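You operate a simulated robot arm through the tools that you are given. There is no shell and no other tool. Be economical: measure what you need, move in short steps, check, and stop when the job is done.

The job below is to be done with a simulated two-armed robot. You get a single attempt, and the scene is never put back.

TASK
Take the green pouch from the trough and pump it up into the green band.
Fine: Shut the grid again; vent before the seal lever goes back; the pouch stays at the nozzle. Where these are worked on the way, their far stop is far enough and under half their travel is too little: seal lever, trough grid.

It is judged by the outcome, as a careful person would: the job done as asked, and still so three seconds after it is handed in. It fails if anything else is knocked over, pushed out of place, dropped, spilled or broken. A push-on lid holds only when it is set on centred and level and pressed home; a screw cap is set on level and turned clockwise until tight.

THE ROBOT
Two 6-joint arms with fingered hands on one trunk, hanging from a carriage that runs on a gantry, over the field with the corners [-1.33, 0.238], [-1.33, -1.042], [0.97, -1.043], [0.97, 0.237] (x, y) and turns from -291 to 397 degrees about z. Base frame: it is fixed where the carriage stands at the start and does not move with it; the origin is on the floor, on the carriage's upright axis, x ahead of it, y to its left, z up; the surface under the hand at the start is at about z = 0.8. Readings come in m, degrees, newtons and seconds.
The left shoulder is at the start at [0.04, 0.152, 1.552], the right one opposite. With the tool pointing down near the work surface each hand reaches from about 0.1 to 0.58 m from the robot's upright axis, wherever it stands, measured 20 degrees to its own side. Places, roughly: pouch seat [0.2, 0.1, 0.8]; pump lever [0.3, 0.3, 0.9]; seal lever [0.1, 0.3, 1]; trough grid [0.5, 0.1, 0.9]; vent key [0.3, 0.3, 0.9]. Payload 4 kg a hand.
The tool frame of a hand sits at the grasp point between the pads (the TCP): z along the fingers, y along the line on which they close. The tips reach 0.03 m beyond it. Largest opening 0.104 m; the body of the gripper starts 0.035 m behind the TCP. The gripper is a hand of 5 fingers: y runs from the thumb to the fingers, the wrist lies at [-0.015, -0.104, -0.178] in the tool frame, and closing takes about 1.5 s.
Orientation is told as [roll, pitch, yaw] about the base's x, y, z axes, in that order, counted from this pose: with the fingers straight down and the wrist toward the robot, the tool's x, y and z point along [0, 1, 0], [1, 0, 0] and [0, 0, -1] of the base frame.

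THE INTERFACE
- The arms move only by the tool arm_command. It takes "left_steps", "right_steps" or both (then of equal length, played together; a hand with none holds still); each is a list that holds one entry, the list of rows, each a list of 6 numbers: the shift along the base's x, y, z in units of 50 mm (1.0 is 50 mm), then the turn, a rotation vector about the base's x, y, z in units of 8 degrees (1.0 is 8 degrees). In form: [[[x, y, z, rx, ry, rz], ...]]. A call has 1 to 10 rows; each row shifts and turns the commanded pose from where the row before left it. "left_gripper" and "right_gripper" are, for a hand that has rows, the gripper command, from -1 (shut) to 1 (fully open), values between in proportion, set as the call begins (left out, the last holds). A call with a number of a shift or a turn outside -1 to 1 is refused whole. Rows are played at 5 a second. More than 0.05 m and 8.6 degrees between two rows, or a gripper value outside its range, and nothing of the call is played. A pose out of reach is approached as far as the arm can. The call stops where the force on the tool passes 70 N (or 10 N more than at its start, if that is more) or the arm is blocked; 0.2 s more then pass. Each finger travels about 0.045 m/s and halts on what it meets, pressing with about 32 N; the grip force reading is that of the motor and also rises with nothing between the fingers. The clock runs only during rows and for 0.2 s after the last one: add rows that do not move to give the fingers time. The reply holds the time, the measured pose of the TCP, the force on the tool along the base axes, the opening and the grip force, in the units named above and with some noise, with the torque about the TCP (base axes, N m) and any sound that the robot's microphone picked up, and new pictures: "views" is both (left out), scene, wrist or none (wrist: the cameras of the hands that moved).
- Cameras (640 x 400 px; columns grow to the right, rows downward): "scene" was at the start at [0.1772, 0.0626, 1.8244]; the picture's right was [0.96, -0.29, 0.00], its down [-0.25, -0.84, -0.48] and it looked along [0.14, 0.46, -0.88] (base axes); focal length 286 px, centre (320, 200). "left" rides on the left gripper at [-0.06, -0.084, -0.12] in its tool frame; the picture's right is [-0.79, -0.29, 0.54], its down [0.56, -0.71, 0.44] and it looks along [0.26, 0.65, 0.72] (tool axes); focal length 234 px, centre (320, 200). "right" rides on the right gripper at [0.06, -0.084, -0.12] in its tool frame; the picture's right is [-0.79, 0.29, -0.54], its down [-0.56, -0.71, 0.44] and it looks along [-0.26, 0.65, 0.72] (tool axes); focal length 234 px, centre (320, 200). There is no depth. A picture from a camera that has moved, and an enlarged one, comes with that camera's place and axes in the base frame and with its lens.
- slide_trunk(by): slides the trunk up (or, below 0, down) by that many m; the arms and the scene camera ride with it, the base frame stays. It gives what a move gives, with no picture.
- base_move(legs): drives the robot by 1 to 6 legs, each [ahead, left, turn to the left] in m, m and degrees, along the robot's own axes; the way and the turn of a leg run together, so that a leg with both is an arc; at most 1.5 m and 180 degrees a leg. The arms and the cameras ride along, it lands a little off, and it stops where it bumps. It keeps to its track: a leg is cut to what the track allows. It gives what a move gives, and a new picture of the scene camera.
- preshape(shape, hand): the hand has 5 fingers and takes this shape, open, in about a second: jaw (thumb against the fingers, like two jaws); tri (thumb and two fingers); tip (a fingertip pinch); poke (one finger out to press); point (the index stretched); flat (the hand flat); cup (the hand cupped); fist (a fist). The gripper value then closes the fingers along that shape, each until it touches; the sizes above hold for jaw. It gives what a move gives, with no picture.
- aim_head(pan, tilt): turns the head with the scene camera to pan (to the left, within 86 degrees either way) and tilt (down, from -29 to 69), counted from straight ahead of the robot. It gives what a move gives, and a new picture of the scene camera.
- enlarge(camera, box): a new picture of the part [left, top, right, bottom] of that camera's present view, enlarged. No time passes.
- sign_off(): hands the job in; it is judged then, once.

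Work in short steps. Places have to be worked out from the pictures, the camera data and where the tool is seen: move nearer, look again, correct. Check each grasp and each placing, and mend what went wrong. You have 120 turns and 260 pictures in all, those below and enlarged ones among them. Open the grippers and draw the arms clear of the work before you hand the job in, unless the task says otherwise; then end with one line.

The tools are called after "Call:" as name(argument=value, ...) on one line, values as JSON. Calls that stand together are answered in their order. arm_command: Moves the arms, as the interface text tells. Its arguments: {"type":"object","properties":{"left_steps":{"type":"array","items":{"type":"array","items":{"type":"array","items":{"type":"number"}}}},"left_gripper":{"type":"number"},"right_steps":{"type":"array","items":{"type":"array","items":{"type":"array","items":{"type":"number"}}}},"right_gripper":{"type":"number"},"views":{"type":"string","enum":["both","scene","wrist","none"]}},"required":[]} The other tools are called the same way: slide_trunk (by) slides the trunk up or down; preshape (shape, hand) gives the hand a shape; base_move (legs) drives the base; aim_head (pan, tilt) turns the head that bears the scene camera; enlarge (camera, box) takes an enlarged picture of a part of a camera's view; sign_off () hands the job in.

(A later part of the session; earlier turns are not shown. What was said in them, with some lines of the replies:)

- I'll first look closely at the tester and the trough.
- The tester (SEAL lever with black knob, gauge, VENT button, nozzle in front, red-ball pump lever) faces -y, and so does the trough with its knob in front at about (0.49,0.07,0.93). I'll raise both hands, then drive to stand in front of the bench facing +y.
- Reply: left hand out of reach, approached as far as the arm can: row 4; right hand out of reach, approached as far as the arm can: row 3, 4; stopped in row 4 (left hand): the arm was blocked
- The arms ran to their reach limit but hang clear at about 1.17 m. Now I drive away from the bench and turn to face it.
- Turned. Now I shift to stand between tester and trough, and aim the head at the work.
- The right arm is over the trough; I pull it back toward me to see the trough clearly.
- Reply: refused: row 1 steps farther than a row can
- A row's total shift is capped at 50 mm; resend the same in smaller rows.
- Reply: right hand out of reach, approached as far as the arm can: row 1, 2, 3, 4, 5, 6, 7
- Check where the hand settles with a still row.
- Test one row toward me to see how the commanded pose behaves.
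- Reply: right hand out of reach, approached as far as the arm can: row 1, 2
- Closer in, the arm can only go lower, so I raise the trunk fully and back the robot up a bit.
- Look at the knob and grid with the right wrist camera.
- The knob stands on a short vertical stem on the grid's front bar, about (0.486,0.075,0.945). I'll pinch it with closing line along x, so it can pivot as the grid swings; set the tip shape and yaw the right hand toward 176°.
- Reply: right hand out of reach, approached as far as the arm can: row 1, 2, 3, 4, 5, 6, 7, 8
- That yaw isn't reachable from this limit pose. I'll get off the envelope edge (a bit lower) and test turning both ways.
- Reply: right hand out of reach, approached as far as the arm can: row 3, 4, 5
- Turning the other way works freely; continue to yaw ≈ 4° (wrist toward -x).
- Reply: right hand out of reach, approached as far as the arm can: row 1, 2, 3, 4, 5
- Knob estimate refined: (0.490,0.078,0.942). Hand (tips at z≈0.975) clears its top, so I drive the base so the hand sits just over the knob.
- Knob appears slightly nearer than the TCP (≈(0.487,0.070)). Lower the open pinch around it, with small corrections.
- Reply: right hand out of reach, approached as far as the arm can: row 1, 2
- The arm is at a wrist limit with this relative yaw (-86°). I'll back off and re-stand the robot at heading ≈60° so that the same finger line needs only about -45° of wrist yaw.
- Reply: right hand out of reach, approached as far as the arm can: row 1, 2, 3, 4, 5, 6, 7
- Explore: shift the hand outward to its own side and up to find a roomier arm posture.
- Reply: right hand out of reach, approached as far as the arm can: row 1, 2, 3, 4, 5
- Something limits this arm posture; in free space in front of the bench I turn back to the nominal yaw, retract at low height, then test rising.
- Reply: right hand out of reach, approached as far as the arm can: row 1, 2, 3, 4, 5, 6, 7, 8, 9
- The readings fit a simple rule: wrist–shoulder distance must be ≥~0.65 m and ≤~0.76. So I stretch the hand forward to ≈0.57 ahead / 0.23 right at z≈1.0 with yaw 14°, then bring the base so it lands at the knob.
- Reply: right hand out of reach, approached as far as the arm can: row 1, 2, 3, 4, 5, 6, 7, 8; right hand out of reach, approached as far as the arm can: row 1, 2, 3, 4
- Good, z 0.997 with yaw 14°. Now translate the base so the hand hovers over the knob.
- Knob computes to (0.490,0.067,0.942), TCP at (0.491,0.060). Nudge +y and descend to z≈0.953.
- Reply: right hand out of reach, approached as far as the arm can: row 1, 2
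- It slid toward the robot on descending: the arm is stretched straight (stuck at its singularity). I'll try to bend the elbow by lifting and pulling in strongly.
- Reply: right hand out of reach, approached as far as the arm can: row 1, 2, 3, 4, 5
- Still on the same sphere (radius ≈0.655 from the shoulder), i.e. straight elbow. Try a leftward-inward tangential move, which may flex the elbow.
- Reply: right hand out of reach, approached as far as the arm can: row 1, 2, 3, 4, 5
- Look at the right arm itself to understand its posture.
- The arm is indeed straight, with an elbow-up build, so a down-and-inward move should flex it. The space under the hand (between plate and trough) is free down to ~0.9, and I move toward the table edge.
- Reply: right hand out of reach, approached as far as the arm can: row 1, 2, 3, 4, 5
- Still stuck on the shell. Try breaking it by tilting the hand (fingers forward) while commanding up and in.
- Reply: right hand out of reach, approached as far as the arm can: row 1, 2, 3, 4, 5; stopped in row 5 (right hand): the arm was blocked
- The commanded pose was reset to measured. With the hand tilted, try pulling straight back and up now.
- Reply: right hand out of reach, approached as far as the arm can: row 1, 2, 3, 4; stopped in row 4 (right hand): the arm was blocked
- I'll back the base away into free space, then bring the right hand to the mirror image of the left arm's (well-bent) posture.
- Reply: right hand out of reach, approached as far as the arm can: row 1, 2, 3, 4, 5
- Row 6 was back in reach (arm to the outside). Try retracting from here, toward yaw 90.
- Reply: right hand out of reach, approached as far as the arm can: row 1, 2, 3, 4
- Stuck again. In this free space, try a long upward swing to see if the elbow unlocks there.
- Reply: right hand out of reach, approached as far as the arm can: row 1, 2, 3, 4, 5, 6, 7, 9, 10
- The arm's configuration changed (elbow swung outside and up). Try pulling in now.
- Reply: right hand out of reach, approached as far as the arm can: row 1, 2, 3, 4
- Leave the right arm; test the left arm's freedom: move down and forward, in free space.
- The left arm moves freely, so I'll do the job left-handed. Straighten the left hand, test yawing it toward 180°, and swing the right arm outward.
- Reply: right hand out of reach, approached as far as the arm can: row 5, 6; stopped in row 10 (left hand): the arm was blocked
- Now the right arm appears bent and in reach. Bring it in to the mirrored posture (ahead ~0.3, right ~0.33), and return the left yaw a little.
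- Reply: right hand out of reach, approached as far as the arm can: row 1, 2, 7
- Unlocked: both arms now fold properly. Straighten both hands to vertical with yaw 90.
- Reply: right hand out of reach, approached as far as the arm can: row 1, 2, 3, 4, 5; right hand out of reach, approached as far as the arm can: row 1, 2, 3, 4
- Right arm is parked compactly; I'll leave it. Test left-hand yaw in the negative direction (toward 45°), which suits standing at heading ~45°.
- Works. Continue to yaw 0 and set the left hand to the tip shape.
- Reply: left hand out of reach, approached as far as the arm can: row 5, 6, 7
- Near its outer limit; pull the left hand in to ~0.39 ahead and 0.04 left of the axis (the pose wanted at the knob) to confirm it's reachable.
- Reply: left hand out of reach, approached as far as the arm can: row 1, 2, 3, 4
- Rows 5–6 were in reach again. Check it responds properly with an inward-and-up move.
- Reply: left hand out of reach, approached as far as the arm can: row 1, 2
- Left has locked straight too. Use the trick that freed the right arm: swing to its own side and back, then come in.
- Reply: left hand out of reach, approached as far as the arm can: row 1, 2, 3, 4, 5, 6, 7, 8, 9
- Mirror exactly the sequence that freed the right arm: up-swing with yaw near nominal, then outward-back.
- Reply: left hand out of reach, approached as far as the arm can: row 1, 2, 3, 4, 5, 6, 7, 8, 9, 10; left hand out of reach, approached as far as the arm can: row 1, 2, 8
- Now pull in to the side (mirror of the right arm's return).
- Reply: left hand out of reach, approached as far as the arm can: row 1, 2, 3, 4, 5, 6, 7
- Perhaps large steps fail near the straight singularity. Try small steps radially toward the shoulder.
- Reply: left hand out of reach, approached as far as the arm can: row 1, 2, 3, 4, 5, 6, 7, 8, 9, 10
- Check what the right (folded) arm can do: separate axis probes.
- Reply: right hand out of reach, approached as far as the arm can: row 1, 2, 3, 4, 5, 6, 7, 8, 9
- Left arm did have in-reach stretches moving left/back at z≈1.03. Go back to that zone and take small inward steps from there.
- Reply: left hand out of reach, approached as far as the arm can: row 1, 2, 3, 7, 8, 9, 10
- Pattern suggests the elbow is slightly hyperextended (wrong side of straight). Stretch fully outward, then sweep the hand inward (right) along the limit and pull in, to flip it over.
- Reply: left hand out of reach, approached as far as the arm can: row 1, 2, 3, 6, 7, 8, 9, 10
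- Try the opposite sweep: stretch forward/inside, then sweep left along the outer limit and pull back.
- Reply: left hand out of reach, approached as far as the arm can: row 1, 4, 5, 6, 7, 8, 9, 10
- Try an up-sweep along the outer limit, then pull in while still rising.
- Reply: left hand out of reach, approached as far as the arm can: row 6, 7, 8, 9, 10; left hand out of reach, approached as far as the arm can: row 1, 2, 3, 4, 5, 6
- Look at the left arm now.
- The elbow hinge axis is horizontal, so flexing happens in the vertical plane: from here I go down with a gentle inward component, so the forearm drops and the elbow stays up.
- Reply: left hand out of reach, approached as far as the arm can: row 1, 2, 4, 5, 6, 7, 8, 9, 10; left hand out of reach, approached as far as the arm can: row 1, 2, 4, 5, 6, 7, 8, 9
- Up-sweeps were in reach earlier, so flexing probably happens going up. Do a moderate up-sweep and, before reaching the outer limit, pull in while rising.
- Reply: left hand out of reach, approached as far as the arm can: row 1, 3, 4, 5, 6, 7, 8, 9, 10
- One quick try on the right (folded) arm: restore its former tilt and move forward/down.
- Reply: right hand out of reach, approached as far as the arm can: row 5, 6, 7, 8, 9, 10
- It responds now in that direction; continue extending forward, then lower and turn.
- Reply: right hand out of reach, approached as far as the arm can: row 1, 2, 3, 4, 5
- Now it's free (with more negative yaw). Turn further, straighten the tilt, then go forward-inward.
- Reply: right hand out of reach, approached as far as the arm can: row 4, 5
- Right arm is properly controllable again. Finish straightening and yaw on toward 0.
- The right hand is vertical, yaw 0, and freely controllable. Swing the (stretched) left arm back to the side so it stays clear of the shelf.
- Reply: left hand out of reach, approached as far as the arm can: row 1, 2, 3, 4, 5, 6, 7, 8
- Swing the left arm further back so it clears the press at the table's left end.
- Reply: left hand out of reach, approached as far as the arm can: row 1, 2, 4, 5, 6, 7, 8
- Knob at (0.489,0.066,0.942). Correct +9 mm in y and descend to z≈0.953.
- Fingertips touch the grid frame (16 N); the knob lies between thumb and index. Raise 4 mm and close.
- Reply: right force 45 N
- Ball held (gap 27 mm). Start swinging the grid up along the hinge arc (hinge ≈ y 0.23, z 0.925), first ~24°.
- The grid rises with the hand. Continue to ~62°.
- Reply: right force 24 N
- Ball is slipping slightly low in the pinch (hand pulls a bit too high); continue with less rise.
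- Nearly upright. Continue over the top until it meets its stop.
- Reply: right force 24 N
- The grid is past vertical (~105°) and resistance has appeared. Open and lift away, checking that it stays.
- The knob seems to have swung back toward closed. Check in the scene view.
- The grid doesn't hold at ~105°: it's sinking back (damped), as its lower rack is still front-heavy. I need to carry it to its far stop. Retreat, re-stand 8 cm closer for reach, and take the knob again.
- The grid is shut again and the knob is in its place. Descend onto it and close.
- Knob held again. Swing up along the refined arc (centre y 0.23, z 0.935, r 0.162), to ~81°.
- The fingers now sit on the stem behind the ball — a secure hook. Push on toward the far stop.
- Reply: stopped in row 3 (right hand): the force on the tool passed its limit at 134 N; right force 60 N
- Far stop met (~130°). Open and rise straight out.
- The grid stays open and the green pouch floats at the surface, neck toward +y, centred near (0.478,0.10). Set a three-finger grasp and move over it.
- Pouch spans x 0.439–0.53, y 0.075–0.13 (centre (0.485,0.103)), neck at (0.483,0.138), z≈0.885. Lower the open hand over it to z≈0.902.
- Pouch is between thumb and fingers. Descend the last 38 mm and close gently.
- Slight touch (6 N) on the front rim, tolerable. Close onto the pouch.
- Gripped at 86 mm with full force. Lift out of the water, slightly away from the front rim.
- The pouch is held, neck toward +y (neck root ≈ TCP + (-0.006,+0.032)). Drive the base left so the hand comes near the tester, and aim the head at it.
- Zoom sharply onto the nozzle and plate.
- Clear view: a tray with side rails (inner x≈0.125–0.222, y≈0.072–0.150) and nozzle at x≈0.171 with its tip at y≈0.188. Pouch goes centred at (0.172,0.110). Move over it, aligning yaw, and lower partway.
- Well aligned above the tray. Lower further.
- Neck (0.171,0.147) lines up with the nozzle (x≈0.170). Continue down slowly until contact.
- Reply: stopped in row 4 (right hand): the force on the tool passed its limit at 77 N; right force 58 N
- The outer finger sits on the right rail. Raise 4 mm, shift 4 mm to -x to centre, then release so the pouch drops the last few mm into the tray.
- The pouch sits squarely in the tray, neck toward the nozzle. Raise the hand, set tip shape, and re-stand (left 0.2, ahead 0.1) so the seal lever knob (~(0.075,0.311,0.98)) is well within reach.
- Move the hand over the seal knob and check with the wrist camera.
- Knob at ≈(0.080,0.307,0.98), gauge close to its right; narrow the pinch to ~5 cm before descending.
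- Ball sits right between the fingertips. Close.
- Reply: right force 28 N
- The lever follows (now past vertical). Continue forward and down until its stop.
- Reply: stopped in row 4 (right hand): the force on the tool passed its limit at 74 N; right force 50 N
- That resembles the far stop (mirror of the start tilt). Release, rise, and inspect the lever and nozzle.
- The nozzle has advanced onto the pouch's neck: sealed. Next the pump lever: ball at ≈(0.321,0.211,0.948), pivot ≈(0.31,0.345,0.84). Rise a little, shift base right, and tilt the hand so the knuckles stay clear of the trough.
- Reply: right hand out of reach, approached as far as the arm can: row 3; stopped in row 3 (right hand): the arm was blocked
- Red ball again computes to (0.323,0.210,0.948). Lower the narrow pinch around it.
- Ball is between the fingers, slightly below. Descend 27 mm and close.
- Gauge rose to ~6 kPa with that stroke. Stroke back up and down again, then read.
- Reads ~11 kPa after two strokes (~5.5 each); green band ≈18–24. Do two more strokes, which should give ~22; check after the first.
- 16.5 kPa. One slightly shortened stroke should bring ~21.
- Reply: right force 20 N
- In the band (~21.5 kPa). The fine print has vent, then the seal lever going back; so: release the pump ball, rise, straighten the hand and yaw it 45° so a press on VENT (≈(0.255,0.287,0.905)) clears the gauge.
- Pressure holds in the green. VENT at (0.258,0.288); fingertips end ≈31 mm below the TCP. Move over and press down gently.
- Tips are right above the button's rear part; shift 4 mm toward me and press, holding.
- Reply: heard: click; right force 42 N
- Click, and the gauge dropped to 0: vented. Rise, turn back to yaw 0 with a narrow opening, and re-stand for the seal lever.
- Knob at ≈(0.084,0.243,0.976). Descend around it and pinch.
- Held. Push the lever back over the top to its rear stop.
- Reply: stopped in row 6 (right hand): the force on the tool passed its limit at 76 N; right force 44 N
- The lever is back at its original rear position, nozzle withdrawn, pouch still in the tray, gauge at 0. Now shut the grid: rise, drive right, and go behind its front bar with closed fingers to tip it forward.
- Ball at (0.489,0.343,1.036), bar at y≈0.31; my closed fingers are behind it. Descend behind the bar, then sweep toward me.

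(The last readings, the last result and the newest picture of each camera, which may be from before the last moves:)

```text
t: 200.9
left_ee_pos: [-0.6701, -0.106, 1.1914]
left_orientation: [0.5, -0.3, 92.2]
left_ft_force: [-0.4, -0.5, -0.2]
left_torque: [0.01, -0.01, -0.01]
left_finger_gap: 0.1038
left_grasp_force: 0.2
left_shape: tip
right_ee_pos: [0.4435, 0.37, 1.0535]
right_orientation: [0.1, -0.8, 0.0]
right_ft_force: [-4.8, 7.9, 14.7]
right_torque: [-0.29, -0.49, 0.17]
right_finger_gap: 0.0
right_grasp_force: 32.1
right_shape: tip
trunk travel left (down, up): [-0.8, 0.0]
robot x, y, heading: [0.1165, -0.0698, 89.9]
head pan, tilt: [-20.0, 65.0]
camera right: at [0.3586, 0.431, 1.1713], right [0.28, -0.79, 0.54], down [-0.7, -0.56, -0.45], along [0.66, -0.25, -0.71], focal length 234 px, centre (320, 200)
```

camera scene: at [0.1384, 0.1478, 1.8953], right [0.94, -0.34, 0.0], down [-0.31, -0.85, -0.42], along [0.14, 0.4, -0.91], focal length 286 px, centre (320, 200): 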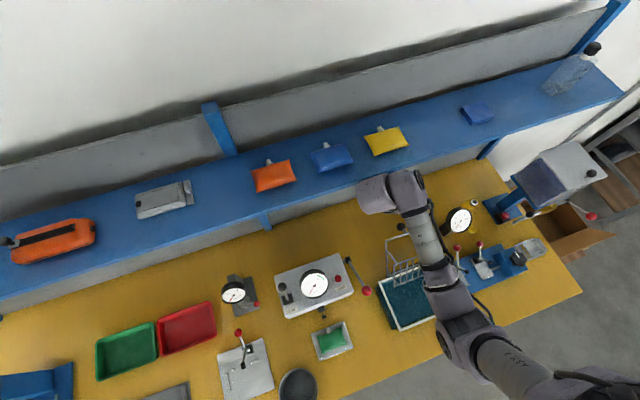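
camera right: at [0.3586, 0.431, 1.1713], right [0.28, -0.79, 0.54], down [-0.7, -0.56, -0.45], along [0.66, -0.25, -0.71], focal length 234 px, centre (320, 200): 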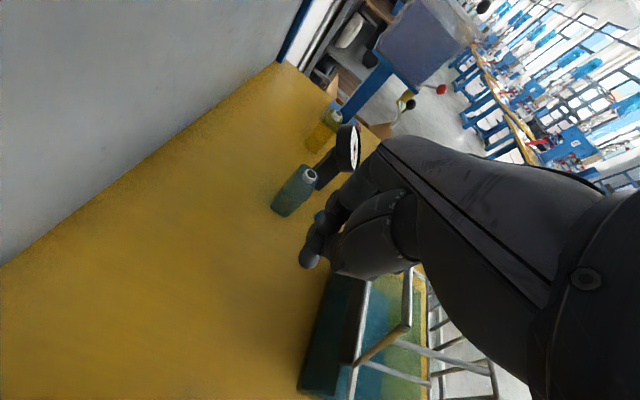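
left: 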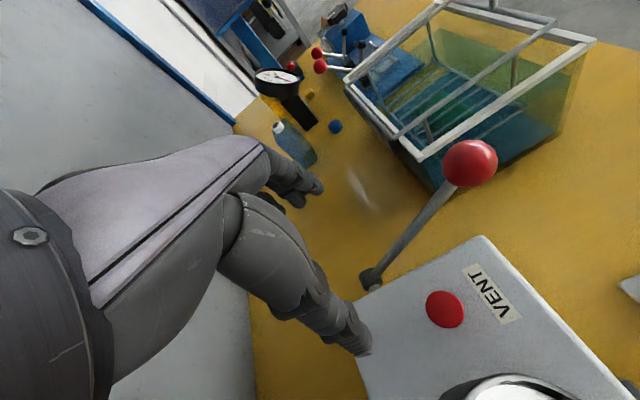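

Light contact (behind the frame). Sweep toward -y with a slight rise to bring it over its balance point.

Call:
arm_command(right_steps=[[[0, -0.3, 0.15, 0, 0, 0], [0, -0.35, 0.15, 0, 0, 0], [0, -0.4, 0.12, 0, 0, 0], [0, -0.4, 0.1, 0, 0, 0], [0, -0.4, 0.1, 0, 0, 0], [0, -0.4, 0.05, 0, 0, 0]]], views="both")

```text
t: 201.8
left_ee_pos: [-0.6699, -0.1109, 1.1909]
left_orientation: [0.6, -0.1, 92.1]
left_ft_force: [0.0, -1.1, -0.5]
left_torque: [0.01, 0.02, 0.01]
left_finger_gap: 0.1039
left_grasp_force: 0.0
left_shape: tip
right_ee_pos: [0.4444, 0.3112, 1.0795]
right_orientation: [0.8, -0.8, 0.1]
right_ft_force: [-0.1, 0.3, 0.3]
right_torque: [0.03, 0.0, 0.01]
right_finger_gap: 0.0001
right_grasp_force: 32.5
right_shape: tip
trunk travel left (down, up): [-0.8, 0.0]
robot x, y, heading: [0.1188, -0.0675, 90.2]
head pan, tilt: [-20.0, 65.0]
stopped in row 4 (right hand): the force on the tool passed its limit at 74 N (the readings are from after the stop); the commanded pose is now the measured one
camera scene: at [0.1379, 0.1474, 1.8939], right [0.94, -0.34, 0.0], down [-0.31, -0.85, -0.42], along [0.14, 0.4, -0.91], focal length 286 px, centre (320, 200)
camera right: at [0.3601, 0.3691, 1.1987], right [0.28, -0.8, 0.53], down [-0.7, -0.55, -0.45], along [0.66, -0.24, -0.71], focal length 234 px, centre (320, 200)
```

scene: 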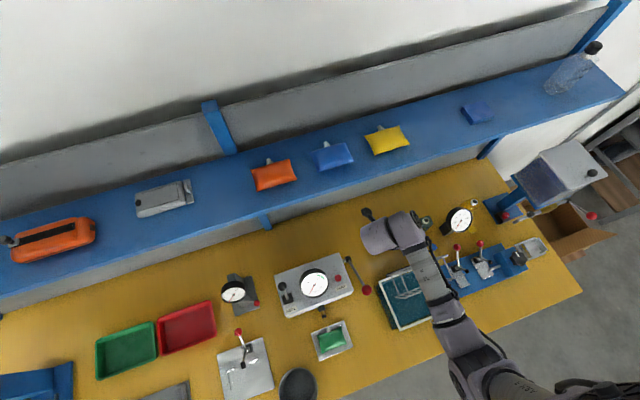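
right: 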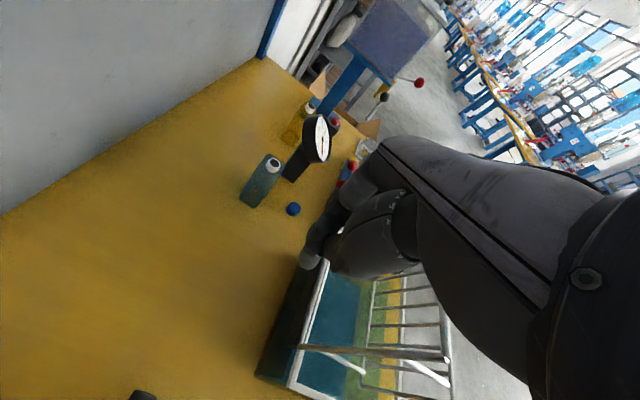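

The grid has tipped over its balance and is falling shut. Raise the hand clear and check.

Call:
arm_command(right_steps=[[[0, 0, 0.8, 0, 0, 0], [0, -0.4, 0.5, 0, 0, 0], [0, -0.9, 0, 0, 0, 0], [0, -0.9, 0, 0, 0, 0], [0, -0.9, 0, 0, 0, 0], [0, -0.9, 0, 0, 0, 0], [0, -0.9, 0, 0, 0, 0], [0, -0.9, -0.2, 0, 0, 0], [0, 0, 0, 0, 0, 0], [0, 0, 0, 0, 0, 0]]], views="wrist")

Call:
enlarge(camera="scene", box=[270, 220, 470, 360])

```text
t: 204.0
left_ee_pos: [-0.6711, -0.1092, 1.1918]
left_orientation: [0.5, -0.3, 92.2]
left_ft_force: [0.3, 0.0, -0.6]
left_torque: [0.01, 0.0, 0.01]
left_finger_gap: 0.1045
left_grasp_force: 0.1
left_shape: tip
right_ee_pos: [0.4467, 0.0231, 1.1357]
right_orientation: [1.3, -0.8, 0.1]
right_ft_force: [0.4, -0.1, 0.9]
right_torque: [0.02, 0.02, 0.02]
right_finger_gap: 0.0
right_grasp_force: 32.3
right_shape: tip
trunk travel left (down, up): [-0.8, 0.0]
robot x, y, heading: [0.1201, -0.0659, 90.2]
head pan, tilt: [-20.0, 65.0]
camera right: at [0.3613, 0.0814, 1.2553], right [0.28, -0.8, 0.53], down [-0.7, -0.55, -0.46], along [0.66, -0.24, -0.71], focal length 234 px, centre (320, 200)
```

right: 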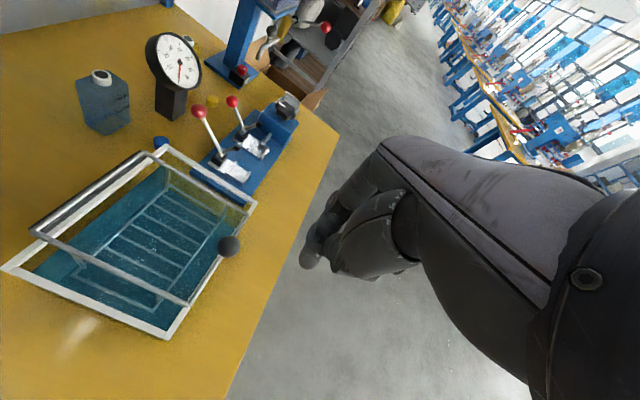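

```text
2.86 times, centred on (370, 290) of scene
camera zoom: at [0.138, 0.148, 1.8953], right [0.94, -0.34, 0.0], down [-0.31, -0.85, -0.42], along [0.14, 0.4, -0.91], focal length 817 px, centre (177, -57)
```

zoom: 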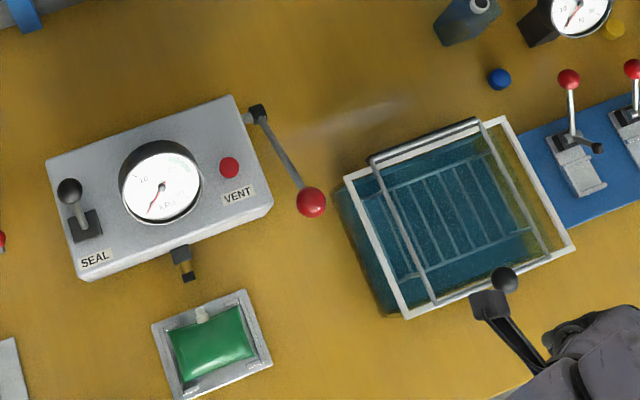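

The grid is shut, the pouch lies in the seat at the nozzle, the seal lever is back, the gauge is at 0. Open the hand and back the robot clear.

Call:
arm_command(right_steps=[[[0, 0, 0, 0, 0, 0], [0, 0, 0, 0, 0, 0], [0, 0, 0, 0, 0, 0], [0, 0, 0, 0, 0, 0], [0, 0, 0, 0, 0, 0]]], right_gripper=1, views="none")

Call:
base_move(legs=[[-0.35, 0, 0]])

```text
t: 205.2
left_ee_pos: [-0.6707, -0.1087, 1.1913]
left_orientation: [0.7, -0.1, 92.0]
left_ft_force: [-0.4, -0.4, -0.1]
left_torque: [0.01, -0.01, -0.02]
left_finger_gap: 0.1039
left_grasp_force: 0.1
left_shape: tip
right_ee_pos: [0.4469, 0.0244, 1.136]
right_orientation: [1.2, -0.7, 0.2]
right_ft_force: [0.2, 1.3, -0.6]
right_torque: [-0.01, 0.0, 0.02]
right_finger_gap: 0.104
right_grasp_force: 0.1
right_shape: tip
trunk travel left (down, up): [-0.8, 0.0]
robot x, y, heading: [0.1256, -0.0684, 89.9]
head pan, tilt: [-20.0, 65.0]
```

```text
t: 207.5
left_ee_pos: [-0.6686, -0.4584, 1.1912]
left_orientation: [0.6, -0.3, 92.2]
left_ft_force: [-0.6, 0.1, -0.1]
left_torque: [-0.02, 0.01, 0.01]
left_finger_gap: 0.1041
left_grasp_force: 0.1
left_shape: tip
right_ee_pos: [0.4468, -0.3247, 1.1359]
right_orientation: [1.2, -0.8, 0.3]
right_ft_force: [-0.2, -1.0, 0.5]
right_torque: [-0.01, 0.03, 0.0]
right_finger_gap: 0.1038
right_grasp_force: 0.1
right_shape: tip
trunk travel left (down, up): [-0.8, 0.0]
robot x, y, heading: [0.1196, -0.4169, 90.4]
head pan, tilt: [-20.0, 65.0]
camera scene: at [0.1388, -0.201, 1.8953], right [0.94, -0.34, 0.0], down [-0.31, -0.85, -0.42], along [0.14, 0.4, -0.91], focal length 286 px, centre (320, 200)
```

scene: 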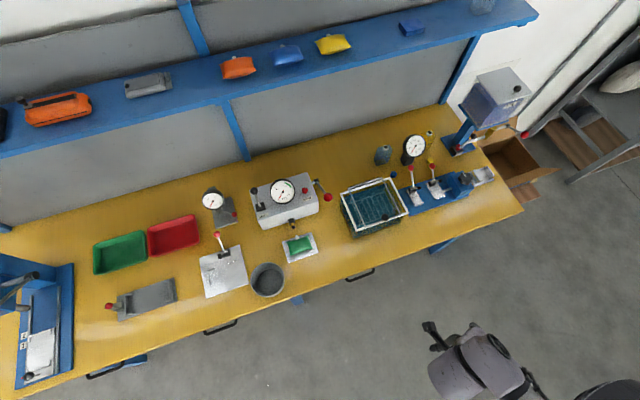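

Everything is in place and both arms are clear; I hand the job in.

Call:
sign_off()

```text
The job is handed in.
```

The green pouch was taken from the trough, sealed, and pumped to about 21.5 kPa in the green band. I then vented it and put the seal lever back, so the gauge now reads 0; I read the fine print as asking for that, rather than for the pouch to stay pumped up. The grid is shut and the pouch is still at the nozzle.
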